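You operate a simulated robot arm through the tools that you are given. There is no shell and no other tool.

You run a simulated robot arm. Do the job below in one go: nothing can be reset, and whatever is moved stays where it is left.

Task
Wax the worn patch on the belt with the green stick, then shut and latch the hood.
Fine: cover the whole patch; the stick goes back where it stood. Set down upright: what you pick out. A coat counts when it lies all over at full strength: go over it till it gets no stronger.

Only the result counts: the job must be done as asked and must still hold three seconds after the hand-in. Knocking over, shifting, dropping, spilling or breaking anything else fails it. Lids that push on must go on centred and level and be pressed home; caps that screw on are set level and turned clockwise until they are tight.

Robot
A 6-joint arm with a two-finger parallel gripper, fixed in place. Base frame: the origin is at the foot of the arm, x ahead of it, y to its left, z up; the work surface is at about z = 720. Lengths are in mm, angles in degrees, forces in N, time in s.
With the tool pointing down near the work surface it reaches from about 260 to 740 mm from the base axis. Its first joint turns from -66.0 to 66.0 degrees. Payload 2.45 kg.
The tool frame sits at the grasp point between the pads (the TCP): z along the fingers, y along the line on which they close. The tips reach 24 mm beyond it. Largest opening 68 mm; finger width 17, thickness 10; the body of the gripper, 40 by 70 mm, starts 41 mm behind the TCP.
Orientation is that of the tool frame in the base frame, as [roll, pitch, yaw] about the fixed x, y, z axes, in that order (R = Rz(yaw) Ry(pitch) Rx(roll)). With the fingers straight down and closing along the base's y, the tool's x points along the base's -x, its y along +y and its z along -z.

Tools
- The arm moves only by the tool step_arm. Its argument "motion" is a list of rows, each a list of 3 entries, a list of its own where there are three numbers: the shift along the base's x, y, z in mm, then the turn, a rotation vector about the base's x, y, z in degrees, then the opening, from 0 (shut) to 1 (fully open). In form: [[[tx, ty, tz], [wx, wy, wz], jaw], ...]. A call has 1 to 20 rows; each row shifts and turns the commanded pose from where the row before left it. A row lasts 0.2 s, in which the tool goes at most 50 mm and 8.6 degrees; a call with a longer step from one row to the next is refused whole, and so is a gripper value outside its range. A pose out of reach is approached as far as the arm can. The call stops where the force on the tool passes 90 N (or 10 N more than at its start, if that is more) or the arm is blocked; 0.2 s more then pass. Each finger travels about 108 mm/s and halts on what it meets, pressing with about 42 N; the grip force reading is that of the motor and also rises with nothing between the fingers. The clock runs only during rows and for 0.2 s after the last one: add rows that do not move to give the fingers time. It gives the time, the measured TCP pose, the force on the tool (base axes), the opening and the grip force at its end, in the units of the frame above (readings bear some noise), with the torque about the TCP (base axes, N m) and any sound that the robot's microphone picked up.
- Cameras (640 x 400 px; columns grow to the right, rows downward): "scene" is fixed at [157.7, 403.8, 1473.6]; the picture's right is [-0.86, -0.52, 0.00], its down [-0.26, 0.42, -0.87] and it looks along [0.45, -0.74, -0.50] (base axes); focal length 214 px, centre (320, 200). "wrist" rides on the gripper at [84, 11, -75] in the tool frame; the picture's right is [-0.13, 0.99, 0.00], its down [-0.60, -0.08, -0.79] and it looks along [-0.79, -0.10, 0.61] (tool axes); focal length 251 px, centre (320, 200). There is no depth. A picture from a camera that has moved, and an enlarged one, comes with that camera's place and axes in the base frame and with its lens.
- get_image(camera): a new picture of that camera. The clock stands still meanwhile.
- zoom(camera, box): a new picture of the part [left, top, right, bottom] of that camera's present view, enlarged. The clock stands still meanwhile.
- job_done(): hands the job in; it is judged then, once.

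Nothing tells you positions but the pictures and the camera data. Unless the task says otherwise, let go and move clear before handing in.

The tools are called after "Request:" as a command line: name --argument value ..., lists and objects as JSON in quotes. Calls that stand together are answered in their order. step_arm: Moves the arm, as the interface text tells. Its arguments: {"type":"object","properties":{"motion":{"type":"array","items":{"type":"array"}}},"required":["motion"]} The other tools are called the same way: get_image (camera) takes a picture; zoom (camera, box) takes an enlarged picture of a part of a camera's view; job_done () hands the job in.

At the start:

```text
t: 0.0
position: [441.4, 15.0, 1411.1]
tool_rot: [179.9, 0.1, 180.0]
force: [0.3, 0.1, 0.1]
wrist_torque: [0.0, 0.01, 0.01]
grip_width: 68.0
grip_force: 0.1
```

scene: 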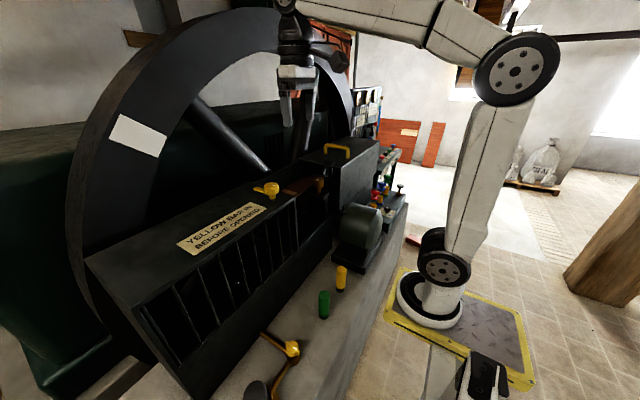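
wrist: 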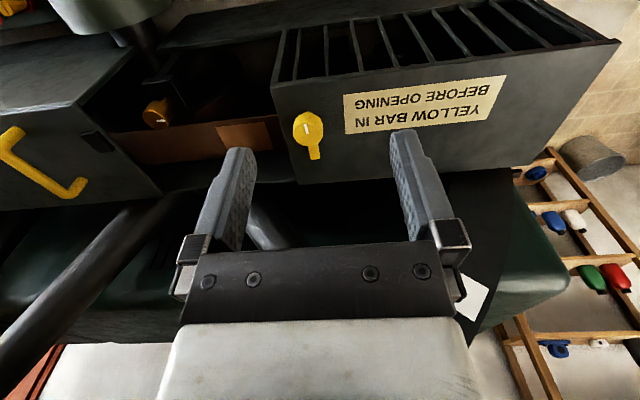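

I see a machine with a flywheel, a hood with a yellow handle, an opening with a belt, and a green and a yellow stick standing on a ledge. I'll look closer before moving.

Request:
zoom --camera "scene" --box '[240, 120, 440, 245]'

Request:
zoom --camera "scene" --box '[220, 240, 420, 400]'

Request:
zoom --camera "scene" --box '[80, 160, 340, 322]'

Request:
zoom --camera "wrist" --box '[0, 0, 340, 212]'

Request:
zoom --camera "wrist" --box '[260, 0, 640, 240]'

```text
3.20 times, centred on (340, 182) of scene
camera zoom: at [157.7, 403.8, 1473.6], right [-0.86, -0.52, 0.0], down [-0.26, 0.42, -0.87], along [0.45, -0.74, -0.5], focal length 686 px, centre (256, 256)
```

zoom: 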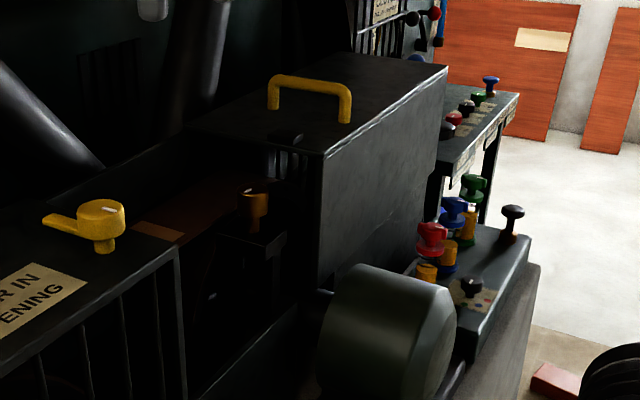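

```text
2.50 times, centred on (320, 320) of scene
camera zoom: at [157.7, 403.8, 1473.6], right [-0.86, -0.52, 0.0], down [-0.26, 0.42, -0.87], along [0.45, -0.74, -0.5], focal length 536 px, centre (320, -100)
```

zoom: 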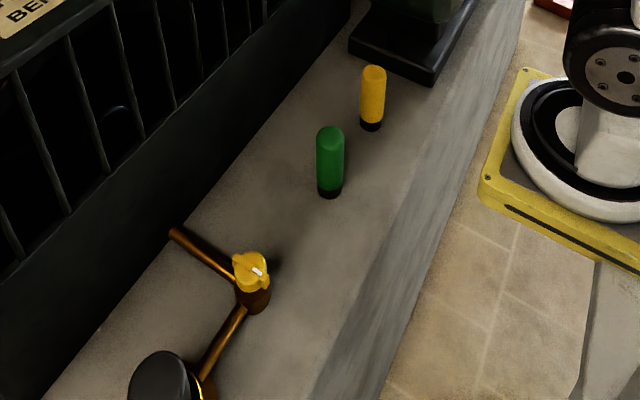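

```text
2.46 times, centred on (210, 241) of scene
camera zoom: at [157.7, 403.8, 1473.6], right [-0.86, -0.52, 0.0], down [-0.26, 0.42, -0.87], along [0.45, -0.74, -0.5], focal length 528 px, centre (591, 99)
```

zoom: 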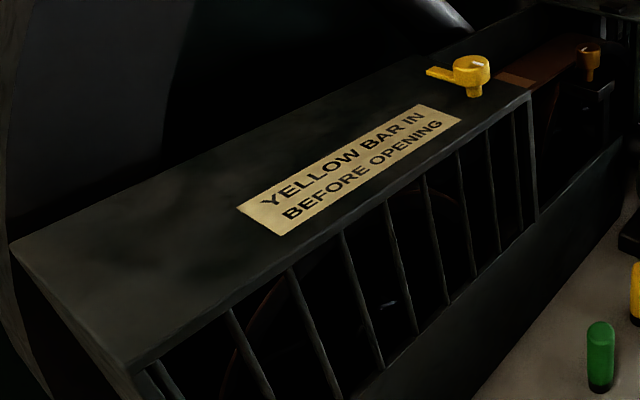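

```text
1.88 times, centred on (170, 106) of wrist
camera zoom: at [357.9, 26.2, 1485.1], right [0.13, 0.99, 0.0], down [0.6, -0.08, 0.79], along [0.79, -0.1, -0.61], focal length 473 px, centre (602, 377)
```

zoom: 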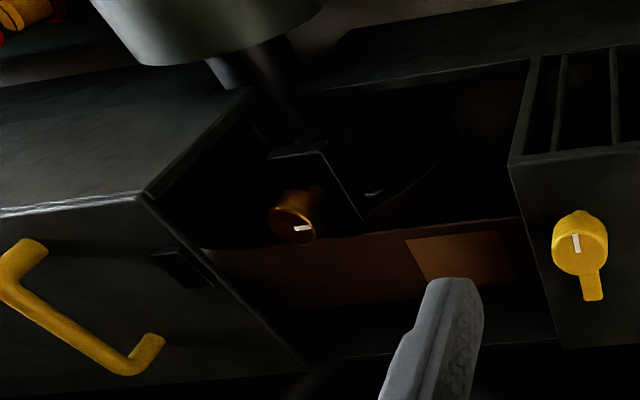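

```text
1.67 times, centred on (450, 120) of wrist
camera zoom: at [357.9, 26.2, 1485.1], right [0.13, 0.99, 0.0], down [0.6, -0.08, 0.79], along [0.79, -0.1, -0.61], focal length 419 px, centre (103, 333)
```

zoom: 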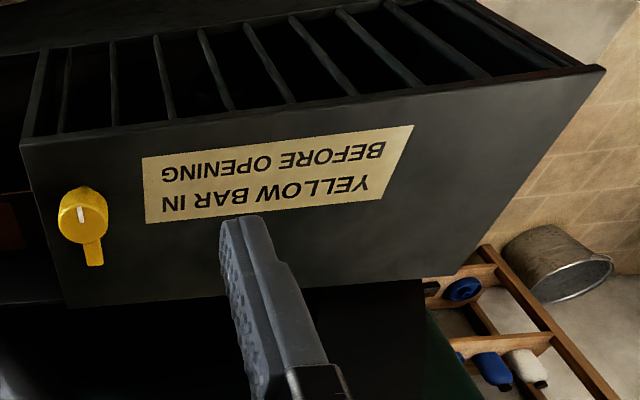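

The knob, opening and hood are roughly at z≈1070–1190. I'm moving the arm up in free air to get better angles with the wrist camera.

Request:
step_arm --motion '[[[10, -30, 10], [0, 7, 0], 1], [[10, -30, 10], [0, 7, 0], 1], [[10, -30, 10], [0, 7, 0], 1], [[10, -30, 10], [0, 7, 0], 1], [[10, -30, 10], [0, 7, 0], 1], [[0, 0, 0], [0, 0, 0], 1]]'

Request:
get_image --camera "wrist"

Request:
get_image --camera "scene"

```text
t: 1.4
position: [443.1, -137.9, 1293.3]
tool_rot: [180.0, -34.7, -180.0]
force: [0.3, -0.2, 0.0]
wrist_torque: [0.02, 0.0, -0.04]
grip_width: 68.0
grip_force: 0.0
out of reach, approached as far as the arm can: row 2, 3, 4, 5
```

```text
taken
camera wrist: at [417.3, -127.4, 1402.5], right [0.11, 0.99, -0.07], down [0.95, -0.08, 0.31], along [0.3, -0.1, -0.95], focal length 251 px, centre (320, 200)
```

wrist: 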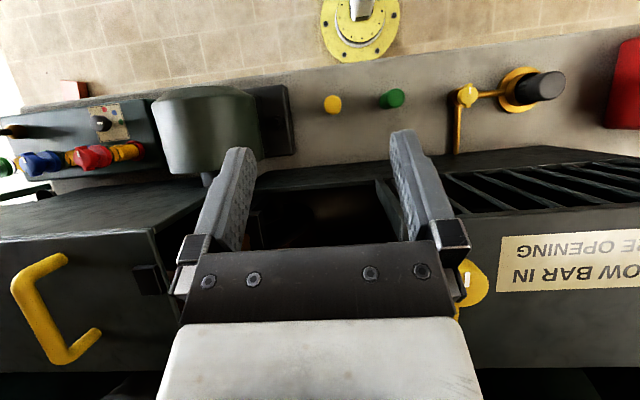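

```text
taken
```

scene: 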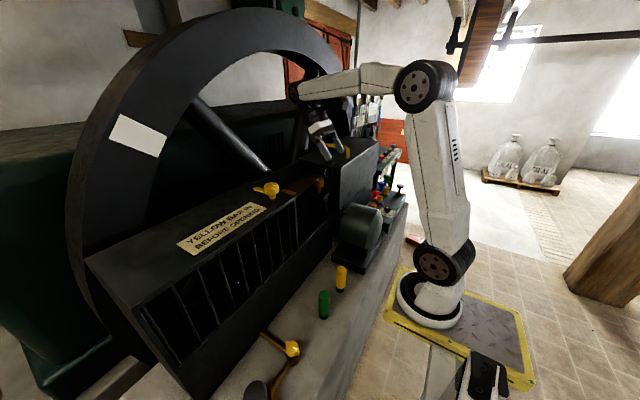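

The sticks stand at about (385, −10) and (385, −138), and the opening lies between the hood (y≈−340) and the cage (y≈−40). I'll zoom in on the details from here.

Request:
zoom --camera "wrist" --box '[300, 50, 600, 190]'

Request:
zoom --camera "wrist" --box '[0, 60, 300, 260]'

Request:
zoom --camera "wrist" --box '[0, 200, 240, 400]'

Request:
zoom --camera "scene" --box '[260, 150, 360, 215]'

Request:
zoom --camera "scene" --box '[240, 250, 380, 400]'

```text
2.13 times, centred on (450, 120) of wrist
camera zoom: at [417.3, -127.4, 1402.5], right [0.11, 0.99, -0.07], down [0.95, -0.08, 0.31], along [0.3, -0.1, -0.95], focal length 536 px, centre (43, 371)
```

zoom: 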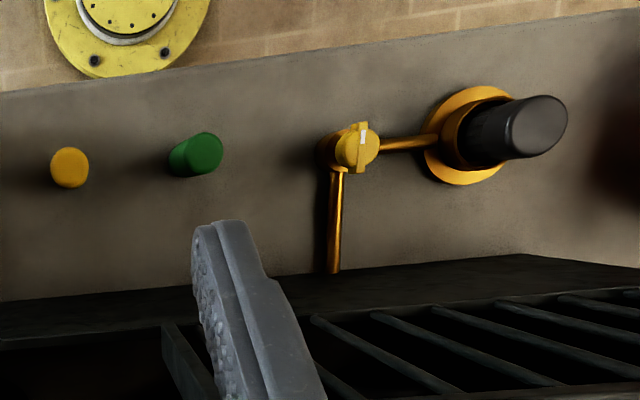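

```text
2.00 times, centred on (150, 160) of wrist
camera zoom: at [417.3, -127.4, 1402.5], right [0.11, 0.99, -0.07], down [0.95, -0.08, 0.31], along [0.3, -0.1, -0.95], focal length 503 px, centre (660, 280)
```

zoom: 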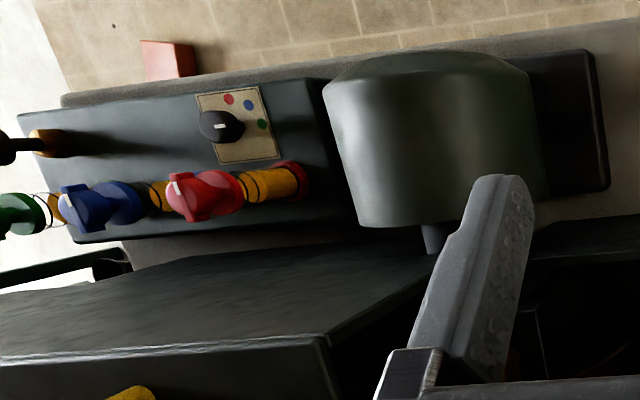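

```text
2.00 times, centred on (120, 300) of wrist
camera zoom: at [417.3, -127.4, 1402.5], right [0.11, 0.99, -0.07], down [0.95, -0.08, 0.31], along [0.3, -0.1, -0.95], focal length 503 px, centre (720, 0)
```

zoom: 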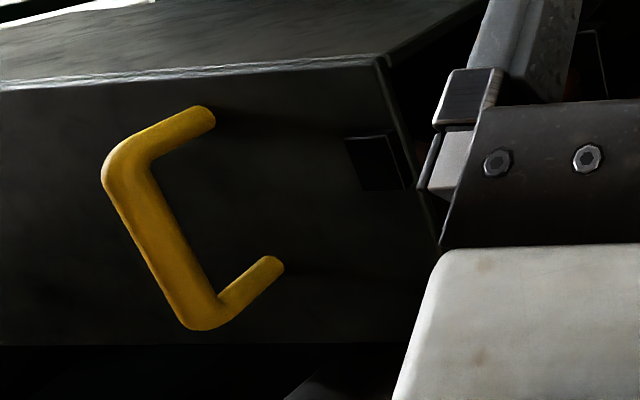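

```text
6.15 times, centred on (310, 182) of scene
camera zoom: at [157.7, 403.8, 1473.6], right [-0.86, -0.52, 0.0], down [-0.26, 0.42, -0.87], along [0.45, -0.74, -0.5], focal length 1320 px, centre (382, 308)
```

zoom: 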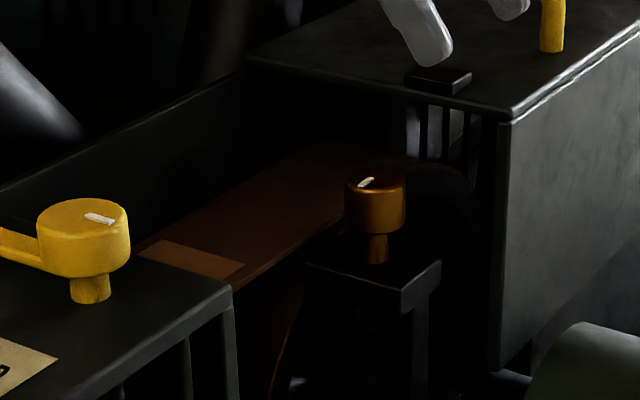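

```text
2.67 times, centred on (310, 325) of scene
camera zoom: at [157.7, 403.8, 1473.6], right [-0.86, -0.52, 0.0], down [-0.26, 0.42, -0.87], along [0.45, -0.74, -0.5], focal length 572 px, centre (347, -133)
```

zoom: 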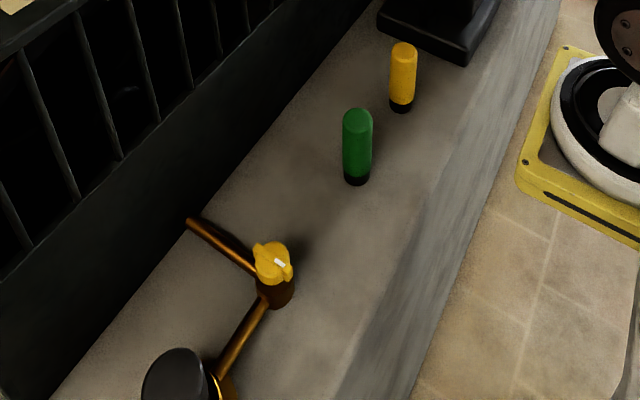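

The stick has a black foot and a coloured body; I need to know which end is the wax. I'll untilt the tool and swing it round over the front ledge to look at the sticks from the side.

Request:
step_arm --motion '[[[-15, 30, 0], [0, -7, 0], 1], [[-15, 30, 0], [0, -7, 0], 1], [[-15, 30, 0], [0, -7, 0], 1], [[-15, 30, 0], [0, -7, 0], 1], [[-10, 30, 0], [0, -7, 0], 1], [[0, 0, 0], [0, 0, 0], 1]]'

```text
t: 2.8
position: [385.2, 13.2, 1294.0]
tool_rot: [-180.0, 0.1, -179.9]
force: [-0.1, -0.3, -0.2]
wrist_torque: [-0.02, 0.03, 0.0]
grip_width: 67.9
grip_force: 0.0
out of reach, approached as far as the arm can: row 5
```

Tool is upright again at (385, 13, 1294). Now I lower it and yaw it so the camera looks along −y at the sticks.

Request:
step_arm --motion '[[[0, 10, -20], [0, 0, -8], 1], [[0, 10, -20], [0, 0, -8], 1], [[0, 10, -20], [0, 0, -8], 1], [[0, 10, -20], [0, 0, -8], 1], [[0, 10, -20], [0, 0, -8], 1], [[0, 15, -25], [0, 0, -8], 1], [[0, 15, -25], [0, 0, -8], 1], [[0, 15, -25], [0, 0, -8], 1], [[0, 15, -25], [0, 0, -8], 1], [[0, 15, -25], [0, 0, -8], 1], [[0, 15, -25], [0, 0, -8], 1], [[0, 0, -30], [0, 0, -2], 1], [[0, 0, 0], [0, 0, 0], 1]]'

Request:
get_image --camera "wrist"

Request:
get_image --camera "scene"

```text
t: 5.6
position: [385.8, 152.8, 1013.8]
tool_rot: [179.9, 0.2, 89.9]
force: [-0.5, 0.6, 0.8]
wrist_torque: [0.0, 0.02, -0.02]
grip_width: 68.2
grip_force: 0.2
```

```text
taken
camera wrist: at [396.6, 236.9, 1088.6], right [0.99, -0.13, 0.0], down [-0.08, -0.6, 0.79], along [-0.1, -0.79, -0.61], focal length 251 px, centre (320, 200)
```

wrist: 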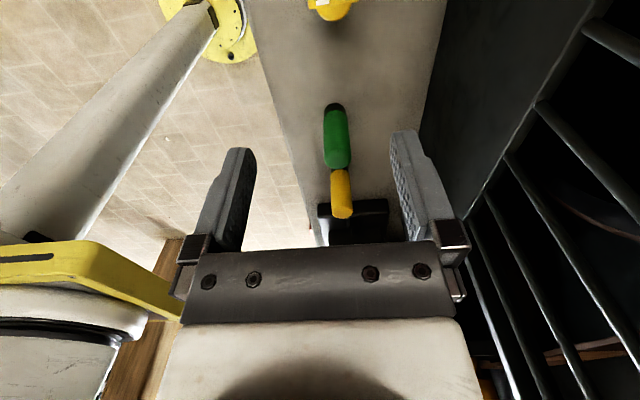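

```text
taken
```

scene: 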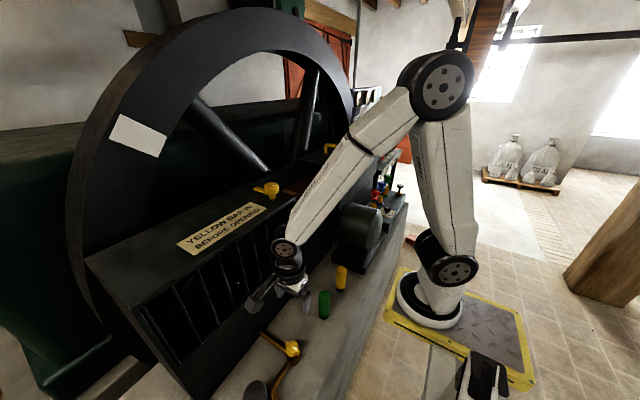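

Request:
zoom --camera "wrist" --box '[280, 80, 400, 240]'

Request:
zoom --camera "scene" --box '[310, 260, 360, 325]'

Request:
zoom --camera "scene" --box '[220, 320, 320, 400]'

```text
2.50 times, centred on (340, 160) of wrist
camera zoom: at [396.6, 236.9, 1088.6], right [0.99, -0.13, 0.0], down [-0.08, -0.6, 0.79], along [-0.1, -0.79, -0.61], focal length 629 px, centre (270, 300)
```

zoom: 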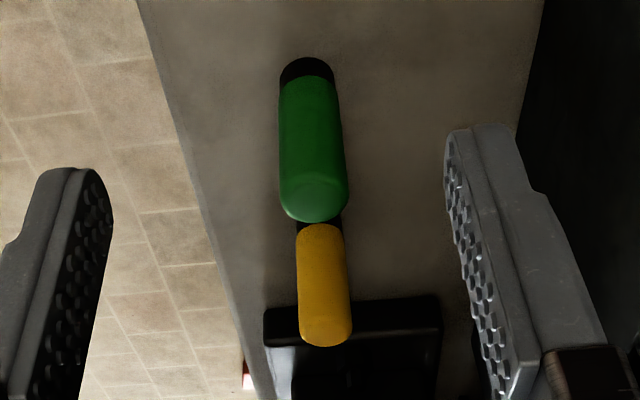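

```text
6.15 times, centred on (335, 292) of scene
camera zoom: at [157.7, 403.8, 1473.6], right [-0.86, -0.52, 0.0], down [-0.26, 0.42, -0.87], along [0.45, -0.74, -0.5], focal length 1320 px, centre (228, -369)
```

zoom: 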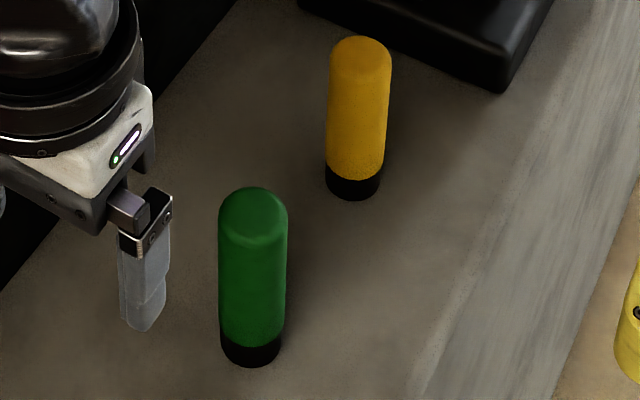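

```text
5.00 times, centred on (270, 360) of scene
camera zoom: at [157.7, 403.8, 1473.6], right [-0.86, -0.52, 0.0], down [-0.26, 0.42, -0.87], along [0.45, -0.74, -0.5], focal length 1072 px, centre (570, -600)
```

zoom: 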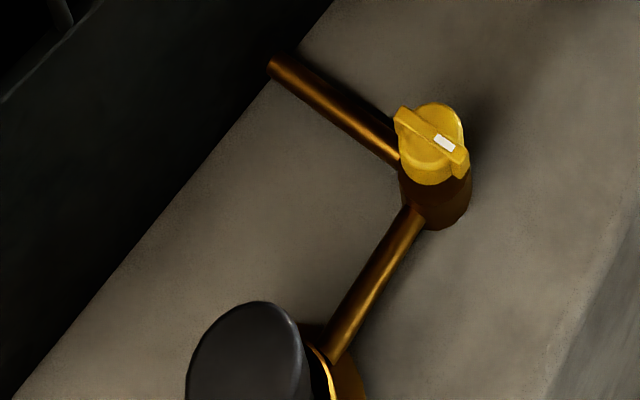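

The green stick is at about (389, −4): roughly 39 mm across and 120 mm tall, with the wax body on top and a black foot below. So the free end to wax with is the top one. Next I look into the opening to measure the belt patch.

Request:
step_arm --motion '[[[0, -20, 25], [0, 0, 8], 1], [[0, -20, 25], [0, 0, 8], 1], [[0, -30, 25], [0, 0, 8], 1], [[0, -30, 25], [0, 0, 8], 1], [[0, -30, 25], [0, 0, 8], 1], [[0, -30, 20], [0, 0, 8], 1], [[0, -30, 20], [0, 0, 8], 1], [[0, -30, 20], [0, 0, 8], 1], [[0, -30, 20], [0, 0, 8], 1], [[0, -30, 0], [0, 0, 8], 1], [[0, -25, 0], [0, 0, 8], 1], [[0, -23, 0], [0, 0, 2], 1], [[0, 0, 0], [0, 0, 0], 1]]'

Request:
get_image --camera "wrist"

Request:
zoom --camera "wrist" --box '[200, 0, 440, 150]'

```text
t: 8.4
position: [387.3, -175.3, 1221.0]
tool_rot: [179.9, 0.2, 179.9]
force: [0.6, 0.0, 0.4]
wrist_torque: [-0.05, 0.02, -0.02]
grip_width: 67.9
grip_force: 0.2
```

```text
taken
camera wrist: at [303.4, -164.9, 1294.2], right [0.13, 0.99, 0.0], down [0.6, -0.08, 0.79], along [0.79, -0.1, -0.61], focal length 251 px, centre (320, 200)
```

wrist: 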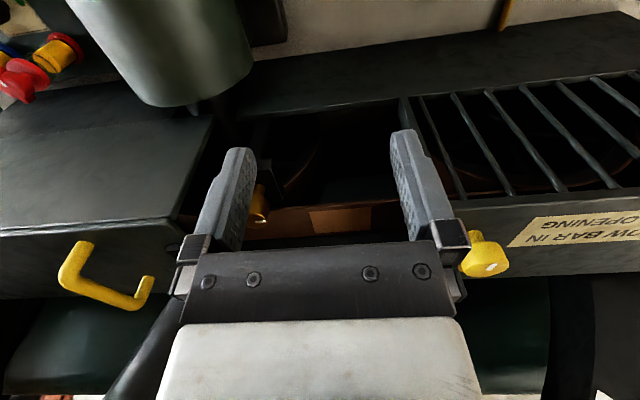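

```text
2.67 times, centred on (320, 75) of wrist
camera zoom: at [303.4, -164.9, 1294.2], right [0.13, 0.99, 0.0], down [0.6, -0.08, 0.79], along [0.79, -0.1, -0.61], focal length 670 px, centre (320, 533)
```

zoom: 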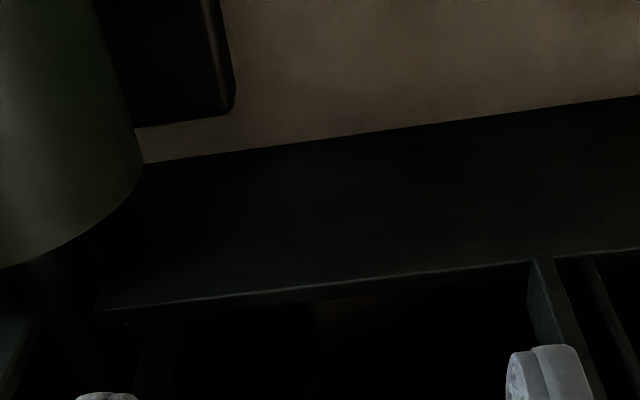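

Request:
zoom --camera "wrist" --box '[220, 150, 420, 275]'

Request:
zoom --camera "wrist" --box '[290, 190, 400, 250]'

```text
3.20 times, centred on (320, 212) of wrist
camera zoom: at [303.4, -164.9, 1294.2], right [0.13, 0.99, 0.0], down [0.6, -0.08, 0.79], along [0.79, -0.1, -0.61], focal length 805 px, centre (320, 160)
```

zoom: 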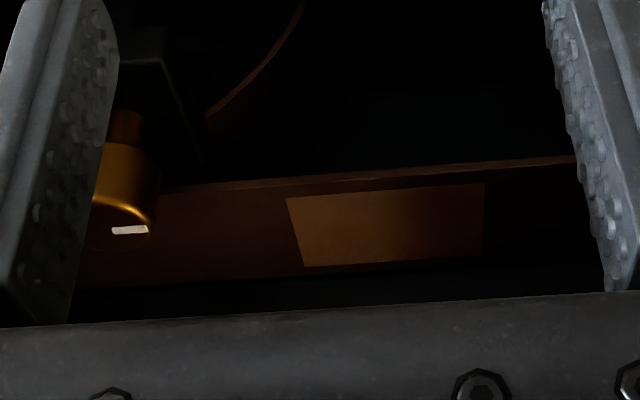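

```text
5.82 times, centred on (345, 220) of wrist
camera zoom: at [303.4, -164.9, 1294.2], right [0.13, 0.99, 0.0], down [0.6, -0.08, 0.79], along [0.79, -0.1, -0.61], focal length 1463 px, centre (174, 84)
```

zoom: 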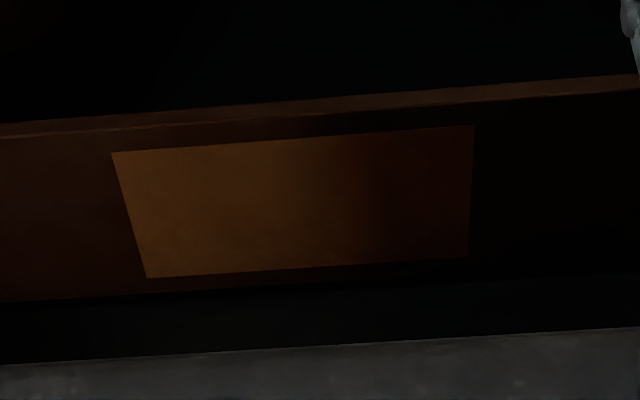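

The patch looks horizontal at z≈1055, spanning about x 642–714 and y −228 to −124. I'll check the shape of the gripper and wrist, in particular whether the camera has a body that could hit the ledge.

Request:
zoom --camera "scene" --box '[280, 100, 400, 220]'

Request:
get_image --camera "scene"

```text
3.33 times, centred on (340, 160) of scene
camera zoom: at [157.7, 403.8, 1473.6], right [-0.86, -0.52, 0.0], down [-0.26, 0.42, -0.87], along [0.45, -0.74, -0.5], focal length 715 px, centre (253, 333)
```

zoom: 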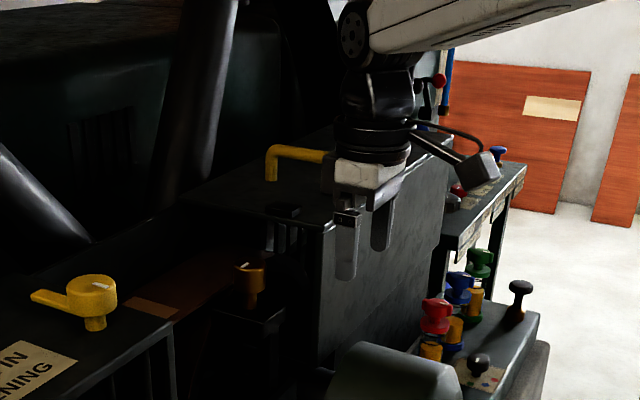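

```text
taken
```

scene: 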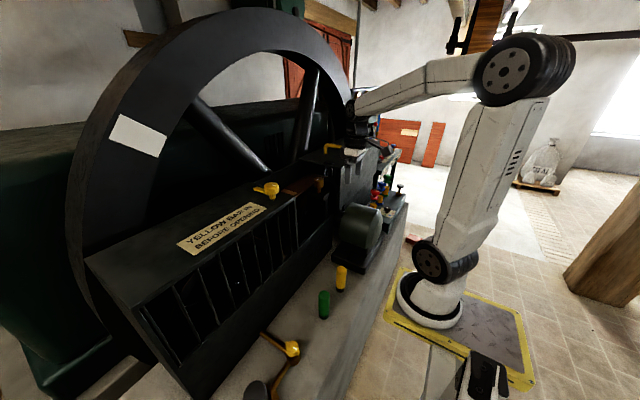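

The scene fits a pedestal-mounted arm. My plan:
- Pick the green stick with the tool horizontal and the camera on top.
- Lift it, roll it 180° so the wax end points down, and enter the opening from the front.

First I yaw and move to a spot near the stick.

Request:
step_arm --motion '[[[-4, 14, -10], [0, 0, 8.44], 1], [[-4, 14, -10], [0, 0, 8.44], 1], [[-4, 14, -10], [0, 0, 8.44], 1], [[-4, 14, -10], [0, 0, 8.44], 1], [[-4, 14, -10], [0, 0, 8.44], 1], [[-4, 14, -10], [0, 0, 8.44], 1], [[-4, 14, -10], [0, 0, 8.44], 1], [[-4, 14, -10], [0, 0, 8.44], 1], [[-4, 14, -10], [0, 0, 8.44], 1], [[-4, 14, -10], [0, 0, 8.44], 1], [[-4, 14, -10], [0, 0, 8.44], 1], [[-4, 14, -10], [0, 0, 8.44], 1], [[-4, 14, -10], [0, 0, 8.44], 1], [[-4, 14, -10], [0, 0, 8.44], 1], [[-4, 14, -10], [0, 0, 8.44], 1], [[0, 14, -10], [0, 0, 8.4], 1], [[0, 0, 0], [0, 0, 0], 1]]'

Request:
get_image --camera "wrist"

Request:
get_image --camera "scene"

```text
t: 12.0
position: [335.7, 50.3, 1062.1]
tool_rot: [179.8, 0.2, -44.9]
force: [-0.6, -0.1, 0.5]
wrist_torque: [-0.02, -0.02, 0.0]
grip_width: 67.6
grip_force: 0.0
out of reach, approached as far as the arm can: row 14, 15
```

```text
taken
camera wrist: at [388.1, -16.1, 1136.7], right [-0.79, -0.61, 0.0], down [-0.37, 0.48, 0.79], along [-0.49, 0.63, -0.61], focal length 251 px, centre (320, 200)
```

wrist: 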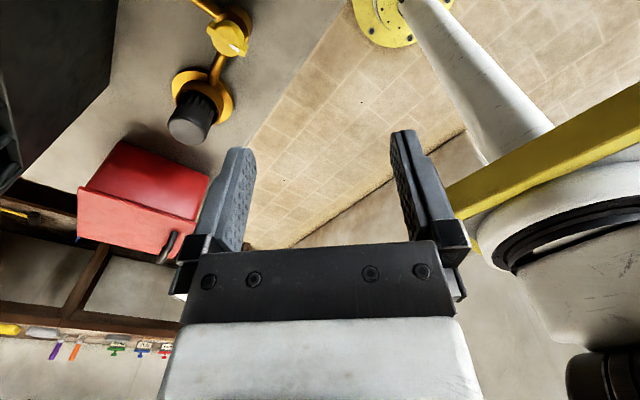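

```text
taken
```

scene: 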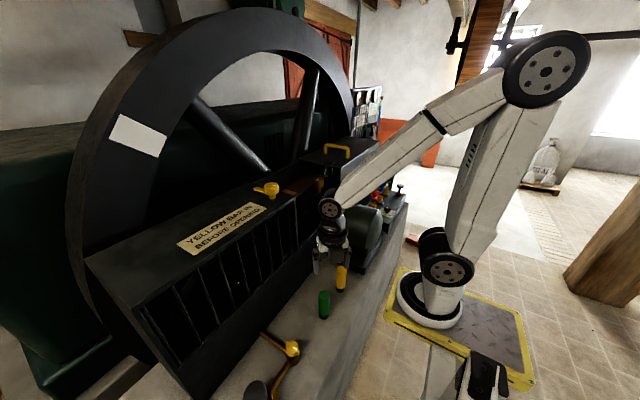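

The tool is yawed to −45° above the ledge with the camera forward. Next I descend slightly and pitch the tool to horizontal, clear of the sticks.

Request:
step_arm --motion '[[[11, -10, -28], [0, 0, 0], 1], [[11, -10, -28], [0, 0, 0], 1], [[11, -10, -28], [0, 0, 0], 1], [[11.3, -10.3, -28], [0, 0, 0], 1], [[9.5, -9.7, -16], [-5.786, -5.786, 0], 1], [[9.5, -9.7, -16], [-5.786, -5.786, 0], 1], [[9.5, -9.7, -16], [-5.786, -5.786, 0], 1], [[7.5, -7, -6.5], [-5.786, -5.786, 0], 1], [[7.5, -7, -6.5], [-5.786, -5.786, 0], 1], [[7.5, -7, -6.5], [-5.786, -5.786, 0], 1], [[0, 0, 0], [0, 0, 0], 1]]'

Request:
get_image --camera "scene"

Request:
get_image --camera "wrist"

```text
t: 14.4
position: [425.3, -39.2, 887.4]
tool_rot: [179.1, -46.3, -45.0]
force: [1.3, 1.2, -0.5]
wrist_torque: [0.01, 0.0, -0.02]
grip_width: 68.0
grip_force: 0.1
out of reach, approached as far as the arm can: row 6
```

```text
taken
```

scene: 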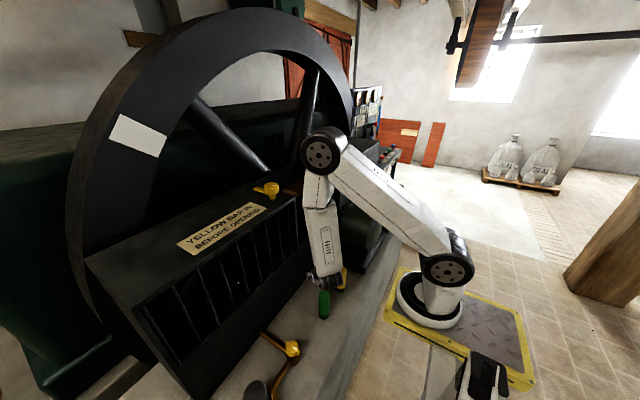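

```text
taken
camera wrist: at [421.3, -48.6, 1000.1], right [-0.77, -0.63, -0.08], down [-0.64, 0.76, 0.11], along [-0.01, 0.14, -0.99], focal length 251 px, centre (320, 200)
```

wrist: 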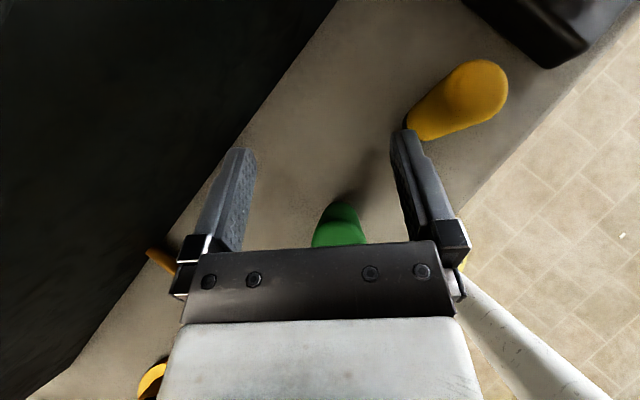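

Request:
step_arm --motion '[[[5, -4, 2], [-5.15, -5.15, 0], 1], [[4, -3, 2], [-5.15, -5.15, 0], 1], [[2, -1, 0], [-5.15, -5.15, 0], 1], [[0, 0, 0], [-5.15, -5.15, 0], 1], [[0, 1, 0], [-5.15, -5.15, 0], 1], [[0, 1, 0], [-5.15, -5.15, 0], 1], [[0, 0, 0], [0, 0, 0], 1]]'

Request:
get_image --camera "scene"

Request:
get_image --camera "wrist"

```text
t: 16.0
position: [436.5, -44.1, 891.8]
tool_rot: [21.1, -89.9, 112.8]
force: [0.2, 0.2, 0.6]
wrist_torque: [0.0, -0.03, -0.03]
grip_width: 68.1
grip_force: 0.1
```

```text
taken
```

scene: 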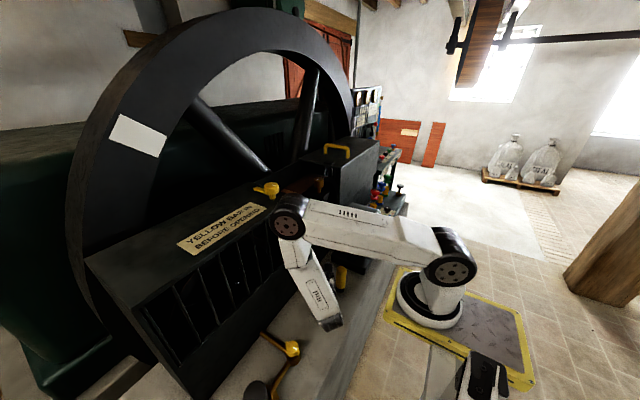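

```text
taken
camera wrist: at [376.5, 1.7, 975.3], right [-0.71, -0.69, -0.13], down [-0.49, 0.63, -0.6], along [0.5, -0.37, -0.79], focal length 251 px, centre (320, 200)
```

wrist: 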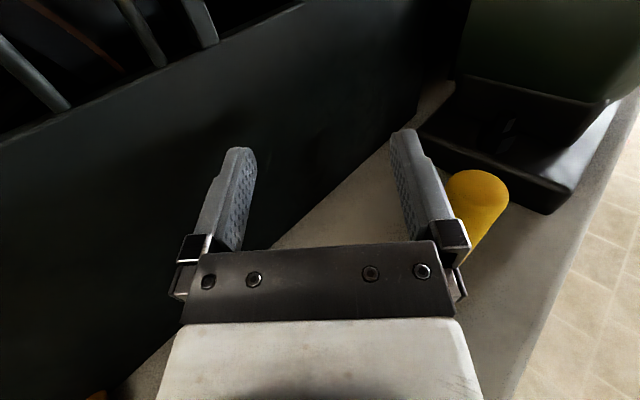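

The tool is horizontal, pointing at azimuth −46° with the camera on top. I move over the green stick while staying above its top and check alignment.

Request:
step_arm --motion '[[[-18, 15, 0], [0, 0, 0], 1], [[-18, 15, 0], [0, 0, 0], 1], [[-15.7, 14.4, 0], [0, 0, 0], 1], [[0, 0, 0], [0, 0, 0], 1]]'

Request:
get_image --camera "wrist"

Request:
get_image --camera "scene"

```text
t: 17.0
position: [382.7, -0.0, 891.5]
tool_rot: [168.5, -89.9, -34.6]
force: [-0.2, 0.2, 1.1]
wrist_torque: [0.03, -0.01, -0.05]
grip_width: 68.0
grip_force: 0.1
```

```text
taken
camera wrist: at [323.8, 45.8, 974.8], right [-0.71, -0.69, -0.13], down [-0.49, 0.63, -0.6], along [0.5, -0.37, -0.79], focal length 251 px, centre (320, 200)
```

wrist: 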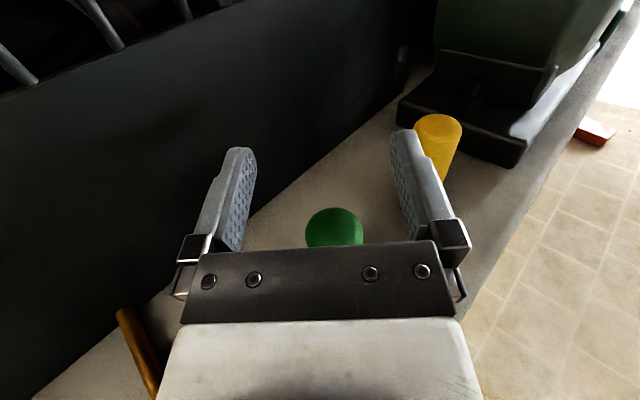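

```text
taken
```

scene: 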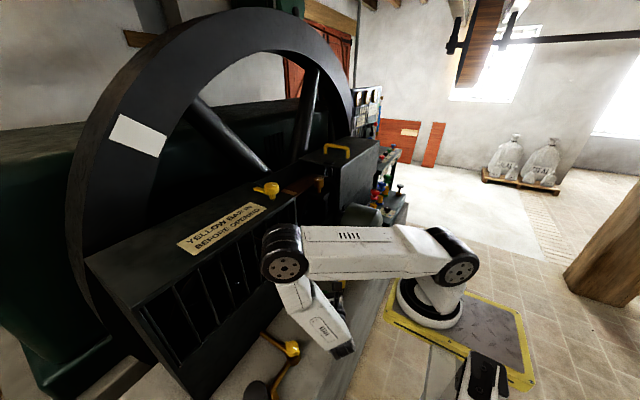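

The stick top sits centred between the fingers and about 6 mm ahead of the TCP, as wanted. Descending to grip height, about z 775.

Request:
step_arm --motion '[[[0, -1, -24], [0, 0, 0], 1], [[0, 0, -24], [0, 0, 0], 1], [[0, 0, -24], [0, 0, 0], 1], [[0, 0, -22], [0, 0, 0], 1], [[0, 0, -20], [0, 0, 0], 1], [[0, 0, 0], [0, 0, 0], 1]]'

Request:
get_image --camera "wrist"

Request:
get_image --camera "scene"

```text
t: 18.4
position: [383.9, -2.0, 777.4]
tool_rot: [157.1, -89.9, -23.2]
force: [0.2, 0.3, 0.1]
wrist_torque: [0.0, 0.02, -0.02]
grip_width: 67.9
grip_force: 0.0
```

```text
taken
camera wrist: at [324.7, 44.9, 859.8], right [-0.71, -0.69, -0.13], down [-0.49, 0.63, -0.6], along [0.5, -0.37, -0.79], focal length 251 px, centre (320, 200)
```

wrist: 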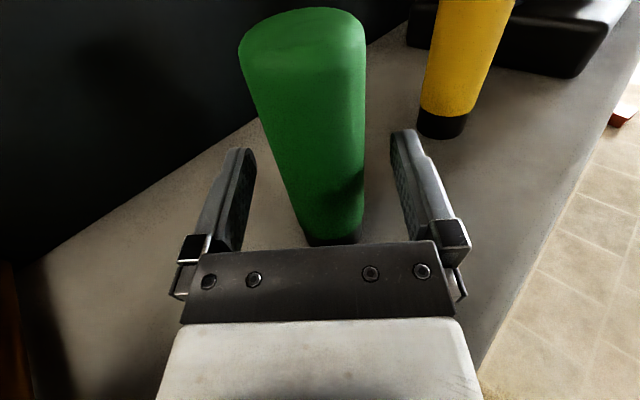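

```text
taken
```

scene: 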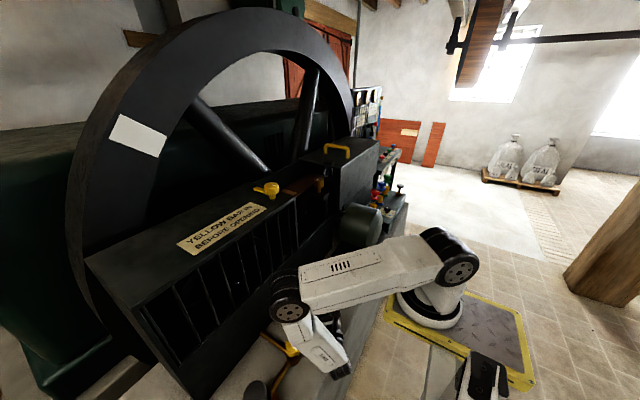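

Stick is centred between the pads at mid-height. Closing the gripper.

Request:
step_arm --motion '[[[0, 0, 0], [0, 0, 0], 0.6], [[0, 0, 0], [0, 0, 0], 0.5], [[0, 0, 0], [0, 0, 0], 0.3], [[0, 0, 0], [0, 0, 0], 0.3]]'

Request:
get_image --camera "wrist"

```text
t: 19.4
position: [384.2, -1.8, 776.6]
tool_rot: [172.1, -90.0, -38.0]
force: [-0.3, -0.3, -0.4]
wrist_torque: [0.01, 0.01, 0.01]
grip_width: 37.6
grip_force: 42.2
```

```text
taken
camera wrist: at [324.8, 44.9, 860.1], right [-0.71, -0.69, -0.13], down [-0.49, 0.63, -0.6], along [0.5, -0.37, -0.79], focal length 251 px, centre (320, 200)
```

wrist: 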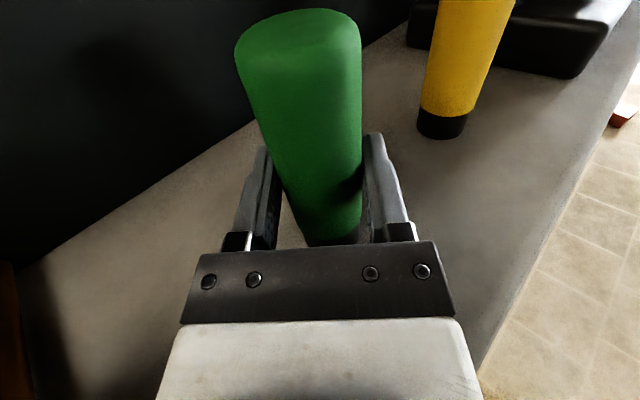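

Gripped at 37.6 mm width. Lifting the stick straight up, then swinging the tool to face the opening.

Request:
step_arm --motion '[[[0, 0, 15], [0, 0, 0], 0.3], [[0, 0, 27], [0, 0, 0], 0.3], [[0, 0, 27], [0, 0, 0], 0.3], [[0, 0, 27], [0, 0, 0], 0.3], [[0, 0, 27], [0, 0, 0], 0.3], [[14.3, -21, 7], [0, 0, 7.7], 0.3], [[14.3, -21, 7], [0, 0, 7.7], 0.3], [[14.3, -21, 7], [0, 0, 7.7], 0.3], [[14.3, -21, 7], [0, 0, 7.7], 0.3], [[14.3, -21, 7], [0, 0, 7.7], 0.3], [[14.3, -21, 7], [0, 0, 7.7], 0.3], [[0, 0, 0], [0, 0, 0], 0.3]]'

Request:
get_image --camera "scene"

Request:
get_image --camera "wrist"

```text
t: 22.0
position: [457.0, 41.5, 943.9]
tool_rot: [170.4, -89.9, 9.3]
force: [-0.4, 0.7, -1.4]
wrist_torque: [-0.01, 0.03, -0.01]
grip_width: 37.6
grip_force: 41.9
out of reach, approached as far as the arm can: row 8, 9, 10, 11
```

```text
taken
```

scene: 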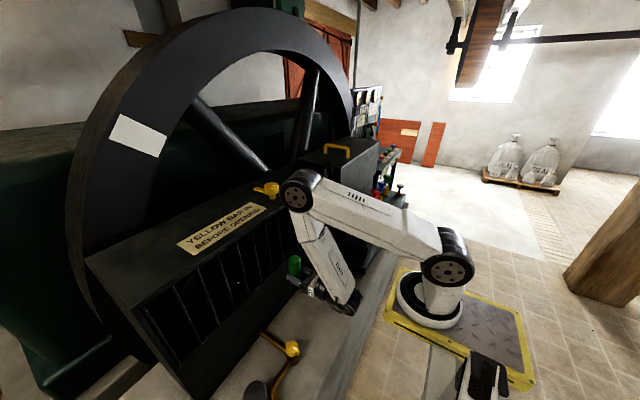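

```text
taken
camera wrist: at [382.0, 30.1, 1026.3], right [-0.01, -0.99, -0.13], down [-0.79, 0.09, -0.6], along [0.61, 0.1, -0.79], focal length 251 px, centre (320, 200)
```

wrist: 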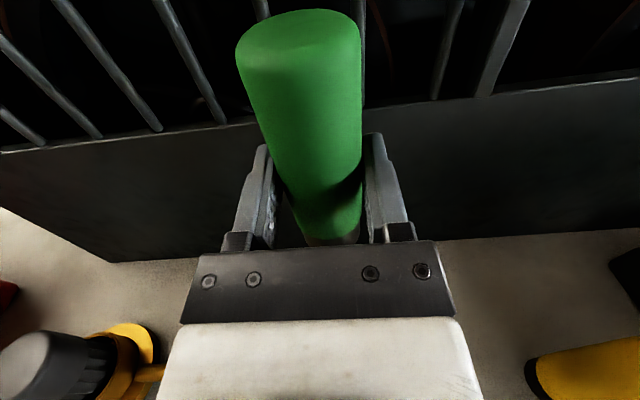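

The camera-up posture ran into a joint limit near azimuth 0, leaving the stick safely at (457, 41, 944). There's room here to roll the stick over, which also unwinds the wrist.

Request:
step_arm --motion '[[[0, 0, 0], [8.5, 0, 0], 0.3], [[0, 0, 0], [8.5, 0, 0], 0.3], [[0, 0, 0], [8.5, 0, 0], 0.3], [[0, 0, 0], [8.5, 0, 0], 0.3], [[0, 0, 0], [8.5, 0, 0], 0.3], [[0, 0, 0], [8.5, 0, 0], 0.3], [[0, 0, 0], [0, 0, 0], 0.3]]'

Request:
get_image --camera "wrist"

```text
t: 23.6
position: [456.6, 44.3, 942.4]
tool_rot: [-90.1, -39.0, -90.2]
force: [-0.4, -0.2, -1.4]
wrist_torque: [-0.01, -0.01, 0.0]
grip_width: 37.4
grip_force: 42.7
out of reach, approached as far as the arm can: row 1
```

```text
taken
camera wrist: at [382.2, -28.8, 986.7], right [0.0, -0.52, -0.85], down [-0.79, 0.52, -0.32], along [0.61, 0.68, -0.41], focal length 251 px, centre (320, 200)
```

wrist: 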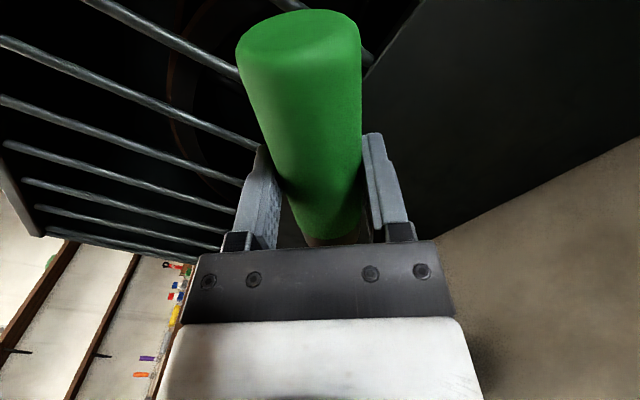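

Roll is working. Continuing to the full 180°.

Request:
step_arm --motion '[[[0, 0, 0], [8.5, 0, 0], 0.3], [[0, 0, 0], [8.5, 0, 0], 0.3], [[0, 0, 0], [8.5, 0, 0], 0.3], [[0, 0, 0], [8.5, 0, 0], 0.3], [[0, 0, 0], [8.5, 0, 0], 0.3], [[0, 0, 0], [8.5, 0, 0], 0.3], [[0, 0, 0], [8.5, 0, 0], 0.3], [[0, 0, 0], [8.5, 0, 0], 0.3], [[0, 0, 0], [8.5, 0, 0], 0.3], [[0, 0, 0], [8.5, 0, 0], 0.3], [[0, 0, 0], [8.5, 0, 0], 0.3], [[0, 0, 0], [8.5, 0, 0], 0.3], [[0, 0, 0], [8.5, 0, 0], 0.3], [[0, 0, 0], [8.5, 0, 0], 0.3], [[0, 0, 0], [8.5, 0, 0], 0.3], [[0, 0, 0], [1.5, 0, 0], 0.3], [[0, 0, 0], [0, 0, 0], 0.3]]'

Request:
get_image --camera "wrist"

Request:
get_image --camera "scene"

```text
t: 27.2
position: [465.5, 46.5, 945.4]
tool_rot: [-89.9, 76.0, -90.2]
force: [-0.1, -0.3, -1.9]
wrist_torque: [0.0, 0.02, 0.01]
grip_width: 37.9
grip_force: 41.9
out of reach, approached as far as the arm can: row 14, 15
```

```text
taken
camera wrist: at [390.7, 35.7, 861.3], right [0.0, 0.99, -0.12], down [-0.79, 0.07, 0.6], along [0.61, 0.09, 0.79], focal length 251 px, centre (320, 200)
```

wrist: 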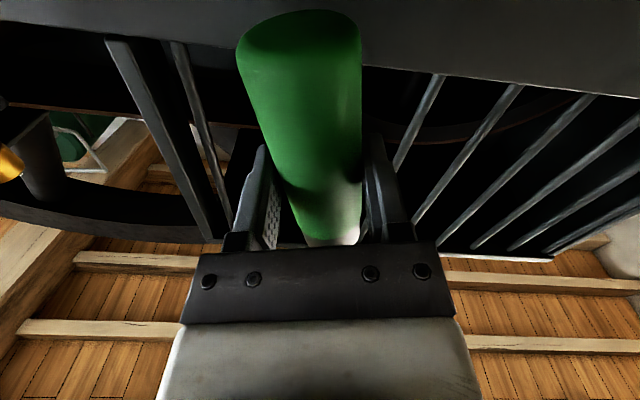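

```text
taken
```

scene: 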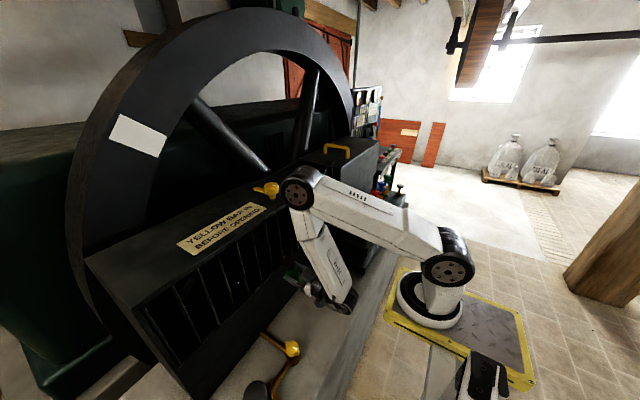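

The stick is inverted, about 14° short on roll because the wrist was too close to the shoulder. I'll swing the azimuth outward, climb past the yellow stick and go to the front of the opening, then finish the roll.

Request:
step_arm --motion '[[[0, -5, 2], [0, 0, 8.33], 0.3], [[0, -5, 2], [0, 0, 8.33], 0.3], [[0, -5, 2], [0, 0, 8.33], 0.3], [[3, -20, 10], [0, 0, 0], 0.3], [[3, -20, 10], [0, 0, 0], 0.3], [[3, -20, 10], [0, 0, 0], 0.3], [[3, -20, 10], [0, 0, 0], 0.3], [[2, -20, 15], [0, 0, 0], 0.3], [[2, -20, 15], [0, 0, 0], 0.3], [[2, -20, 15], [0, 0, 0], 0.3], [[2, -20, 15], [0, 0, 0], 0.3], [[7, -16, 17], [0, 0, 0], 0.3], [[7, -16, 17], [0, 0, 0], 0.3], [[7, -16, 17], [0, 0, 0], 0.3], [[0, 0, 0], [6.34, 2.96, 0], 0.3], [[0, 0, 0], [6.34, 2.96, 0], 0.3], [[0, 0, 0], [0, 0, 0], 0.3]]'

Request:
get_image --camera "wrist"

Request:
get_image --camera "scene"

```text
t: 30.8
position: [427.8, 181.0, 1000.2]
tool_rot: [-91.9, 77.9, -70.5]
force: [-0.3, 0.0, -1.5]
wrist_torque: [-0.01, 0.06, 0.01]
grip_width: 37.6
grip_force: 42.1
out of reach, approached as far as the arm can: row 1, 2, 3, 4, 5, 6, 7, 8, 9, 10, 11, 12, 13, 14, 15, 16
```

```text
taken
camera wrist: at [360.6, 145.6, 916.1], right [-0.36, 0.93, -0.08], down [-0.75, -0.24, 0.61], along [0.55, 0.28, 0.79], focal length 251 px, centre (320, 200)
```

wrist: 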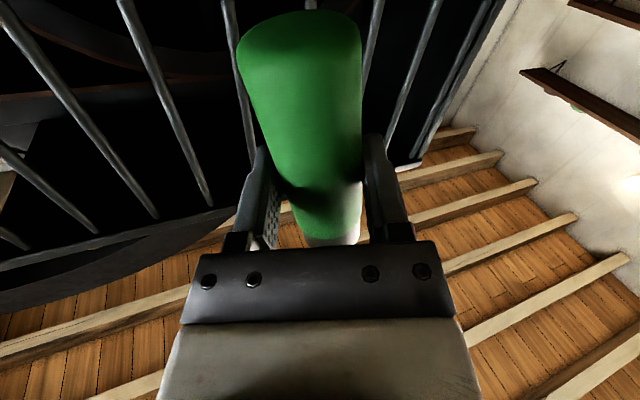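

```text
taken
```

scene: 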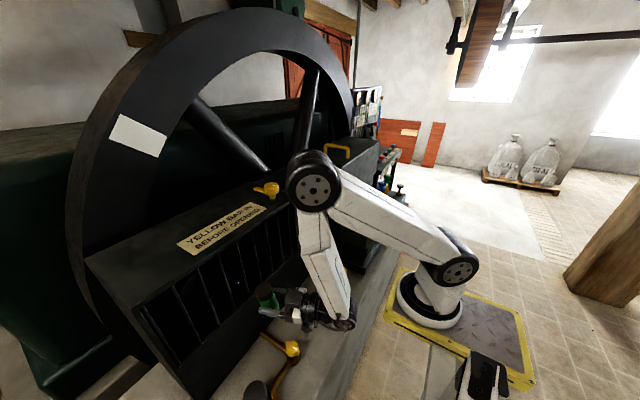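

Moving that way hits a wrist joint limit, and I can now tell the arm's J4 is near −175° and J6 near +170°. I'll unwind: undo the roll, return to a tool-down posture, and reach the "wax end down" pose by pitching forward in the arm's own plane.

Request:
step_arm --motion '[[[0, 0, 0], [-7.92, -3.09, 0], 0.3], [[0, 0, 0], [-7.92, -3.09, 0], 0.3], [[0, 0, 0], [-7.92, -3.09, 0], 0.3], [[0, 0, 0], [-7.92, -3.09, 0], 0.3], [[0, 0, 0], [-7.92, -3.09, 0], 0.3], [[0, 0, 0], [-7.92, -3.09, 0], 0.3], [[0, 0, 0], [-7.92, -3.09, 0], 0.3], [[0, 0, 0], [-7.92, -3.09, 0], 0.3], [[0, 0, 0], [-7.92, -3.09, 0], 0.3], [[0, 0, 0], [-7.92, -3.09, 0], 0.3], [[0, 0, 0], [-7.92, -3.09, 0], 0.3], [[0, 0, 0], [-7.92, -3.09, 0], 0.3], [[0, 0, 0], [-7.92, -3.09, 0], 0.3], [[0, 0, 0], [-7.92, -3.09, 0], 0.3], [[0, 0, 0], [-7.92, -3.09, 0], 0.3], [[0, 0, 0], [-7.92, -3.09, 0], 0.3], [[0, 0, 0], [-7.92, -3.09, 0], 0.3], [[0, 0, 0], [-7.92, -3.09, 0], 0.3], [[0, 0, 0], [-7.92, -3.09, 0], 0.3], [[0, 0, 0], [0, 0, 0], 0.3]]'

Request:
get_image --camera "wrist"

Request:
get_image --camera "scene"

```text
t: 35.0
position: [428.2, 179.1, 1000.1]
tool_rot: [-86.7, -83.6, -72.2]
force: [-0.2, 0.5, -0.6]
wrist_torque: [0.01, 0.0, 0.02]
grip_width: 37.5
grip_force: 42.7
```

```text
taken
camera wrist: at [364.3, 133.5, 1080.3], right [0.35, -0.91, -0.24], down [-0.79, -0.15, -0.6], along [0.51, 0.4, -0.77], focal length 251 px, centre (320, 200)
```

wrist: 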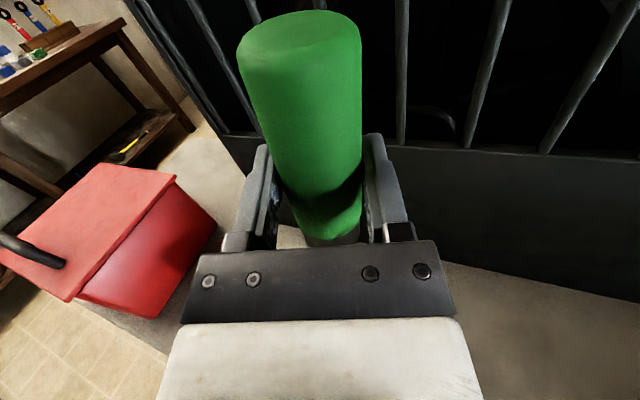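

```text
taken
```

scene: 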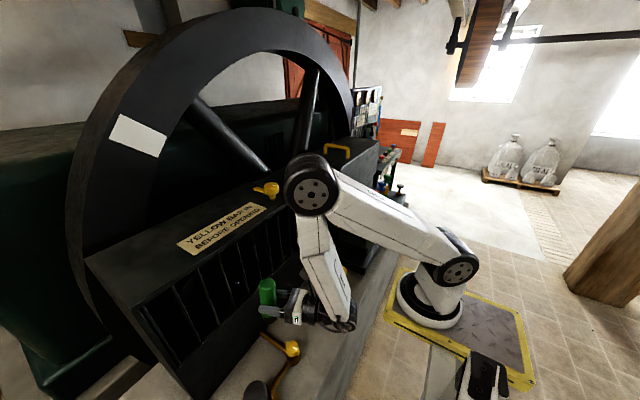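

Stick is upright again. Now I swing the azimuth back to −46° while returning to the area above the stick's spot.

Request:
step_arm --motion '[[[0, 0, 0], [-6.06, -2.36, 0], 0.3], [[-2, -22, -5], [0, 0, -8.4], 0.3], [[-2, -24, -5], [0, 0, -8.4], 0.3], [[-2, -26, -5], [0, 0, -8.4], 0.3], [[-2, -28, -5], [0, 0, -8.4], 0.3], [[-2, -28, -5], [0, 0, -8.4], 0.3], [[-2, -28, -5], [0, 0, -8.4], 0.3], [[-2, -26, -5], [0, 0, -8.4], 0.3], [[-2, -26, -5], [0, 0, -8.4], 0.3], [[0, 0, 0], [0, 0, 0], 0.3]]'

Request:
get_image --camera "wrist"

```text
t: 37.2
position: [410.5, -29.1, 960.5]
tool_rot: [16.8, -89.6, 116.9]
force: [-0.2, -0.5, -1.1]
wrist_torque: [0.0, 0.03, 0.03]
grip_width: 37.5
grip_force: 42.7
```

```text
taken
camera wrist: at [351.3, 17.5, 1042.9], right [-0.72, -0.69, -0.13], down [-0.49, 0.62, -0.61], along [0.5, -0.37, -0.78], focal length 251 px, centre (320, 200)
```

wrist: 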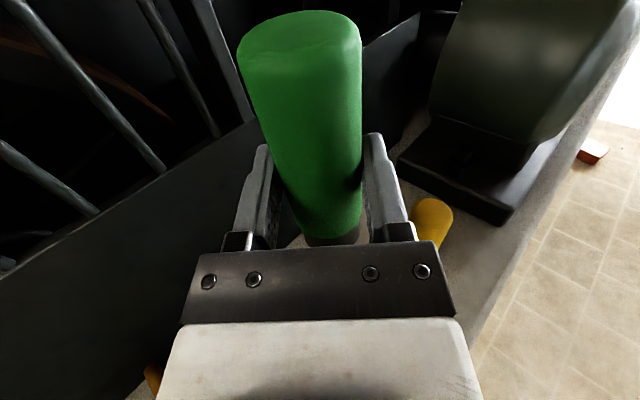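

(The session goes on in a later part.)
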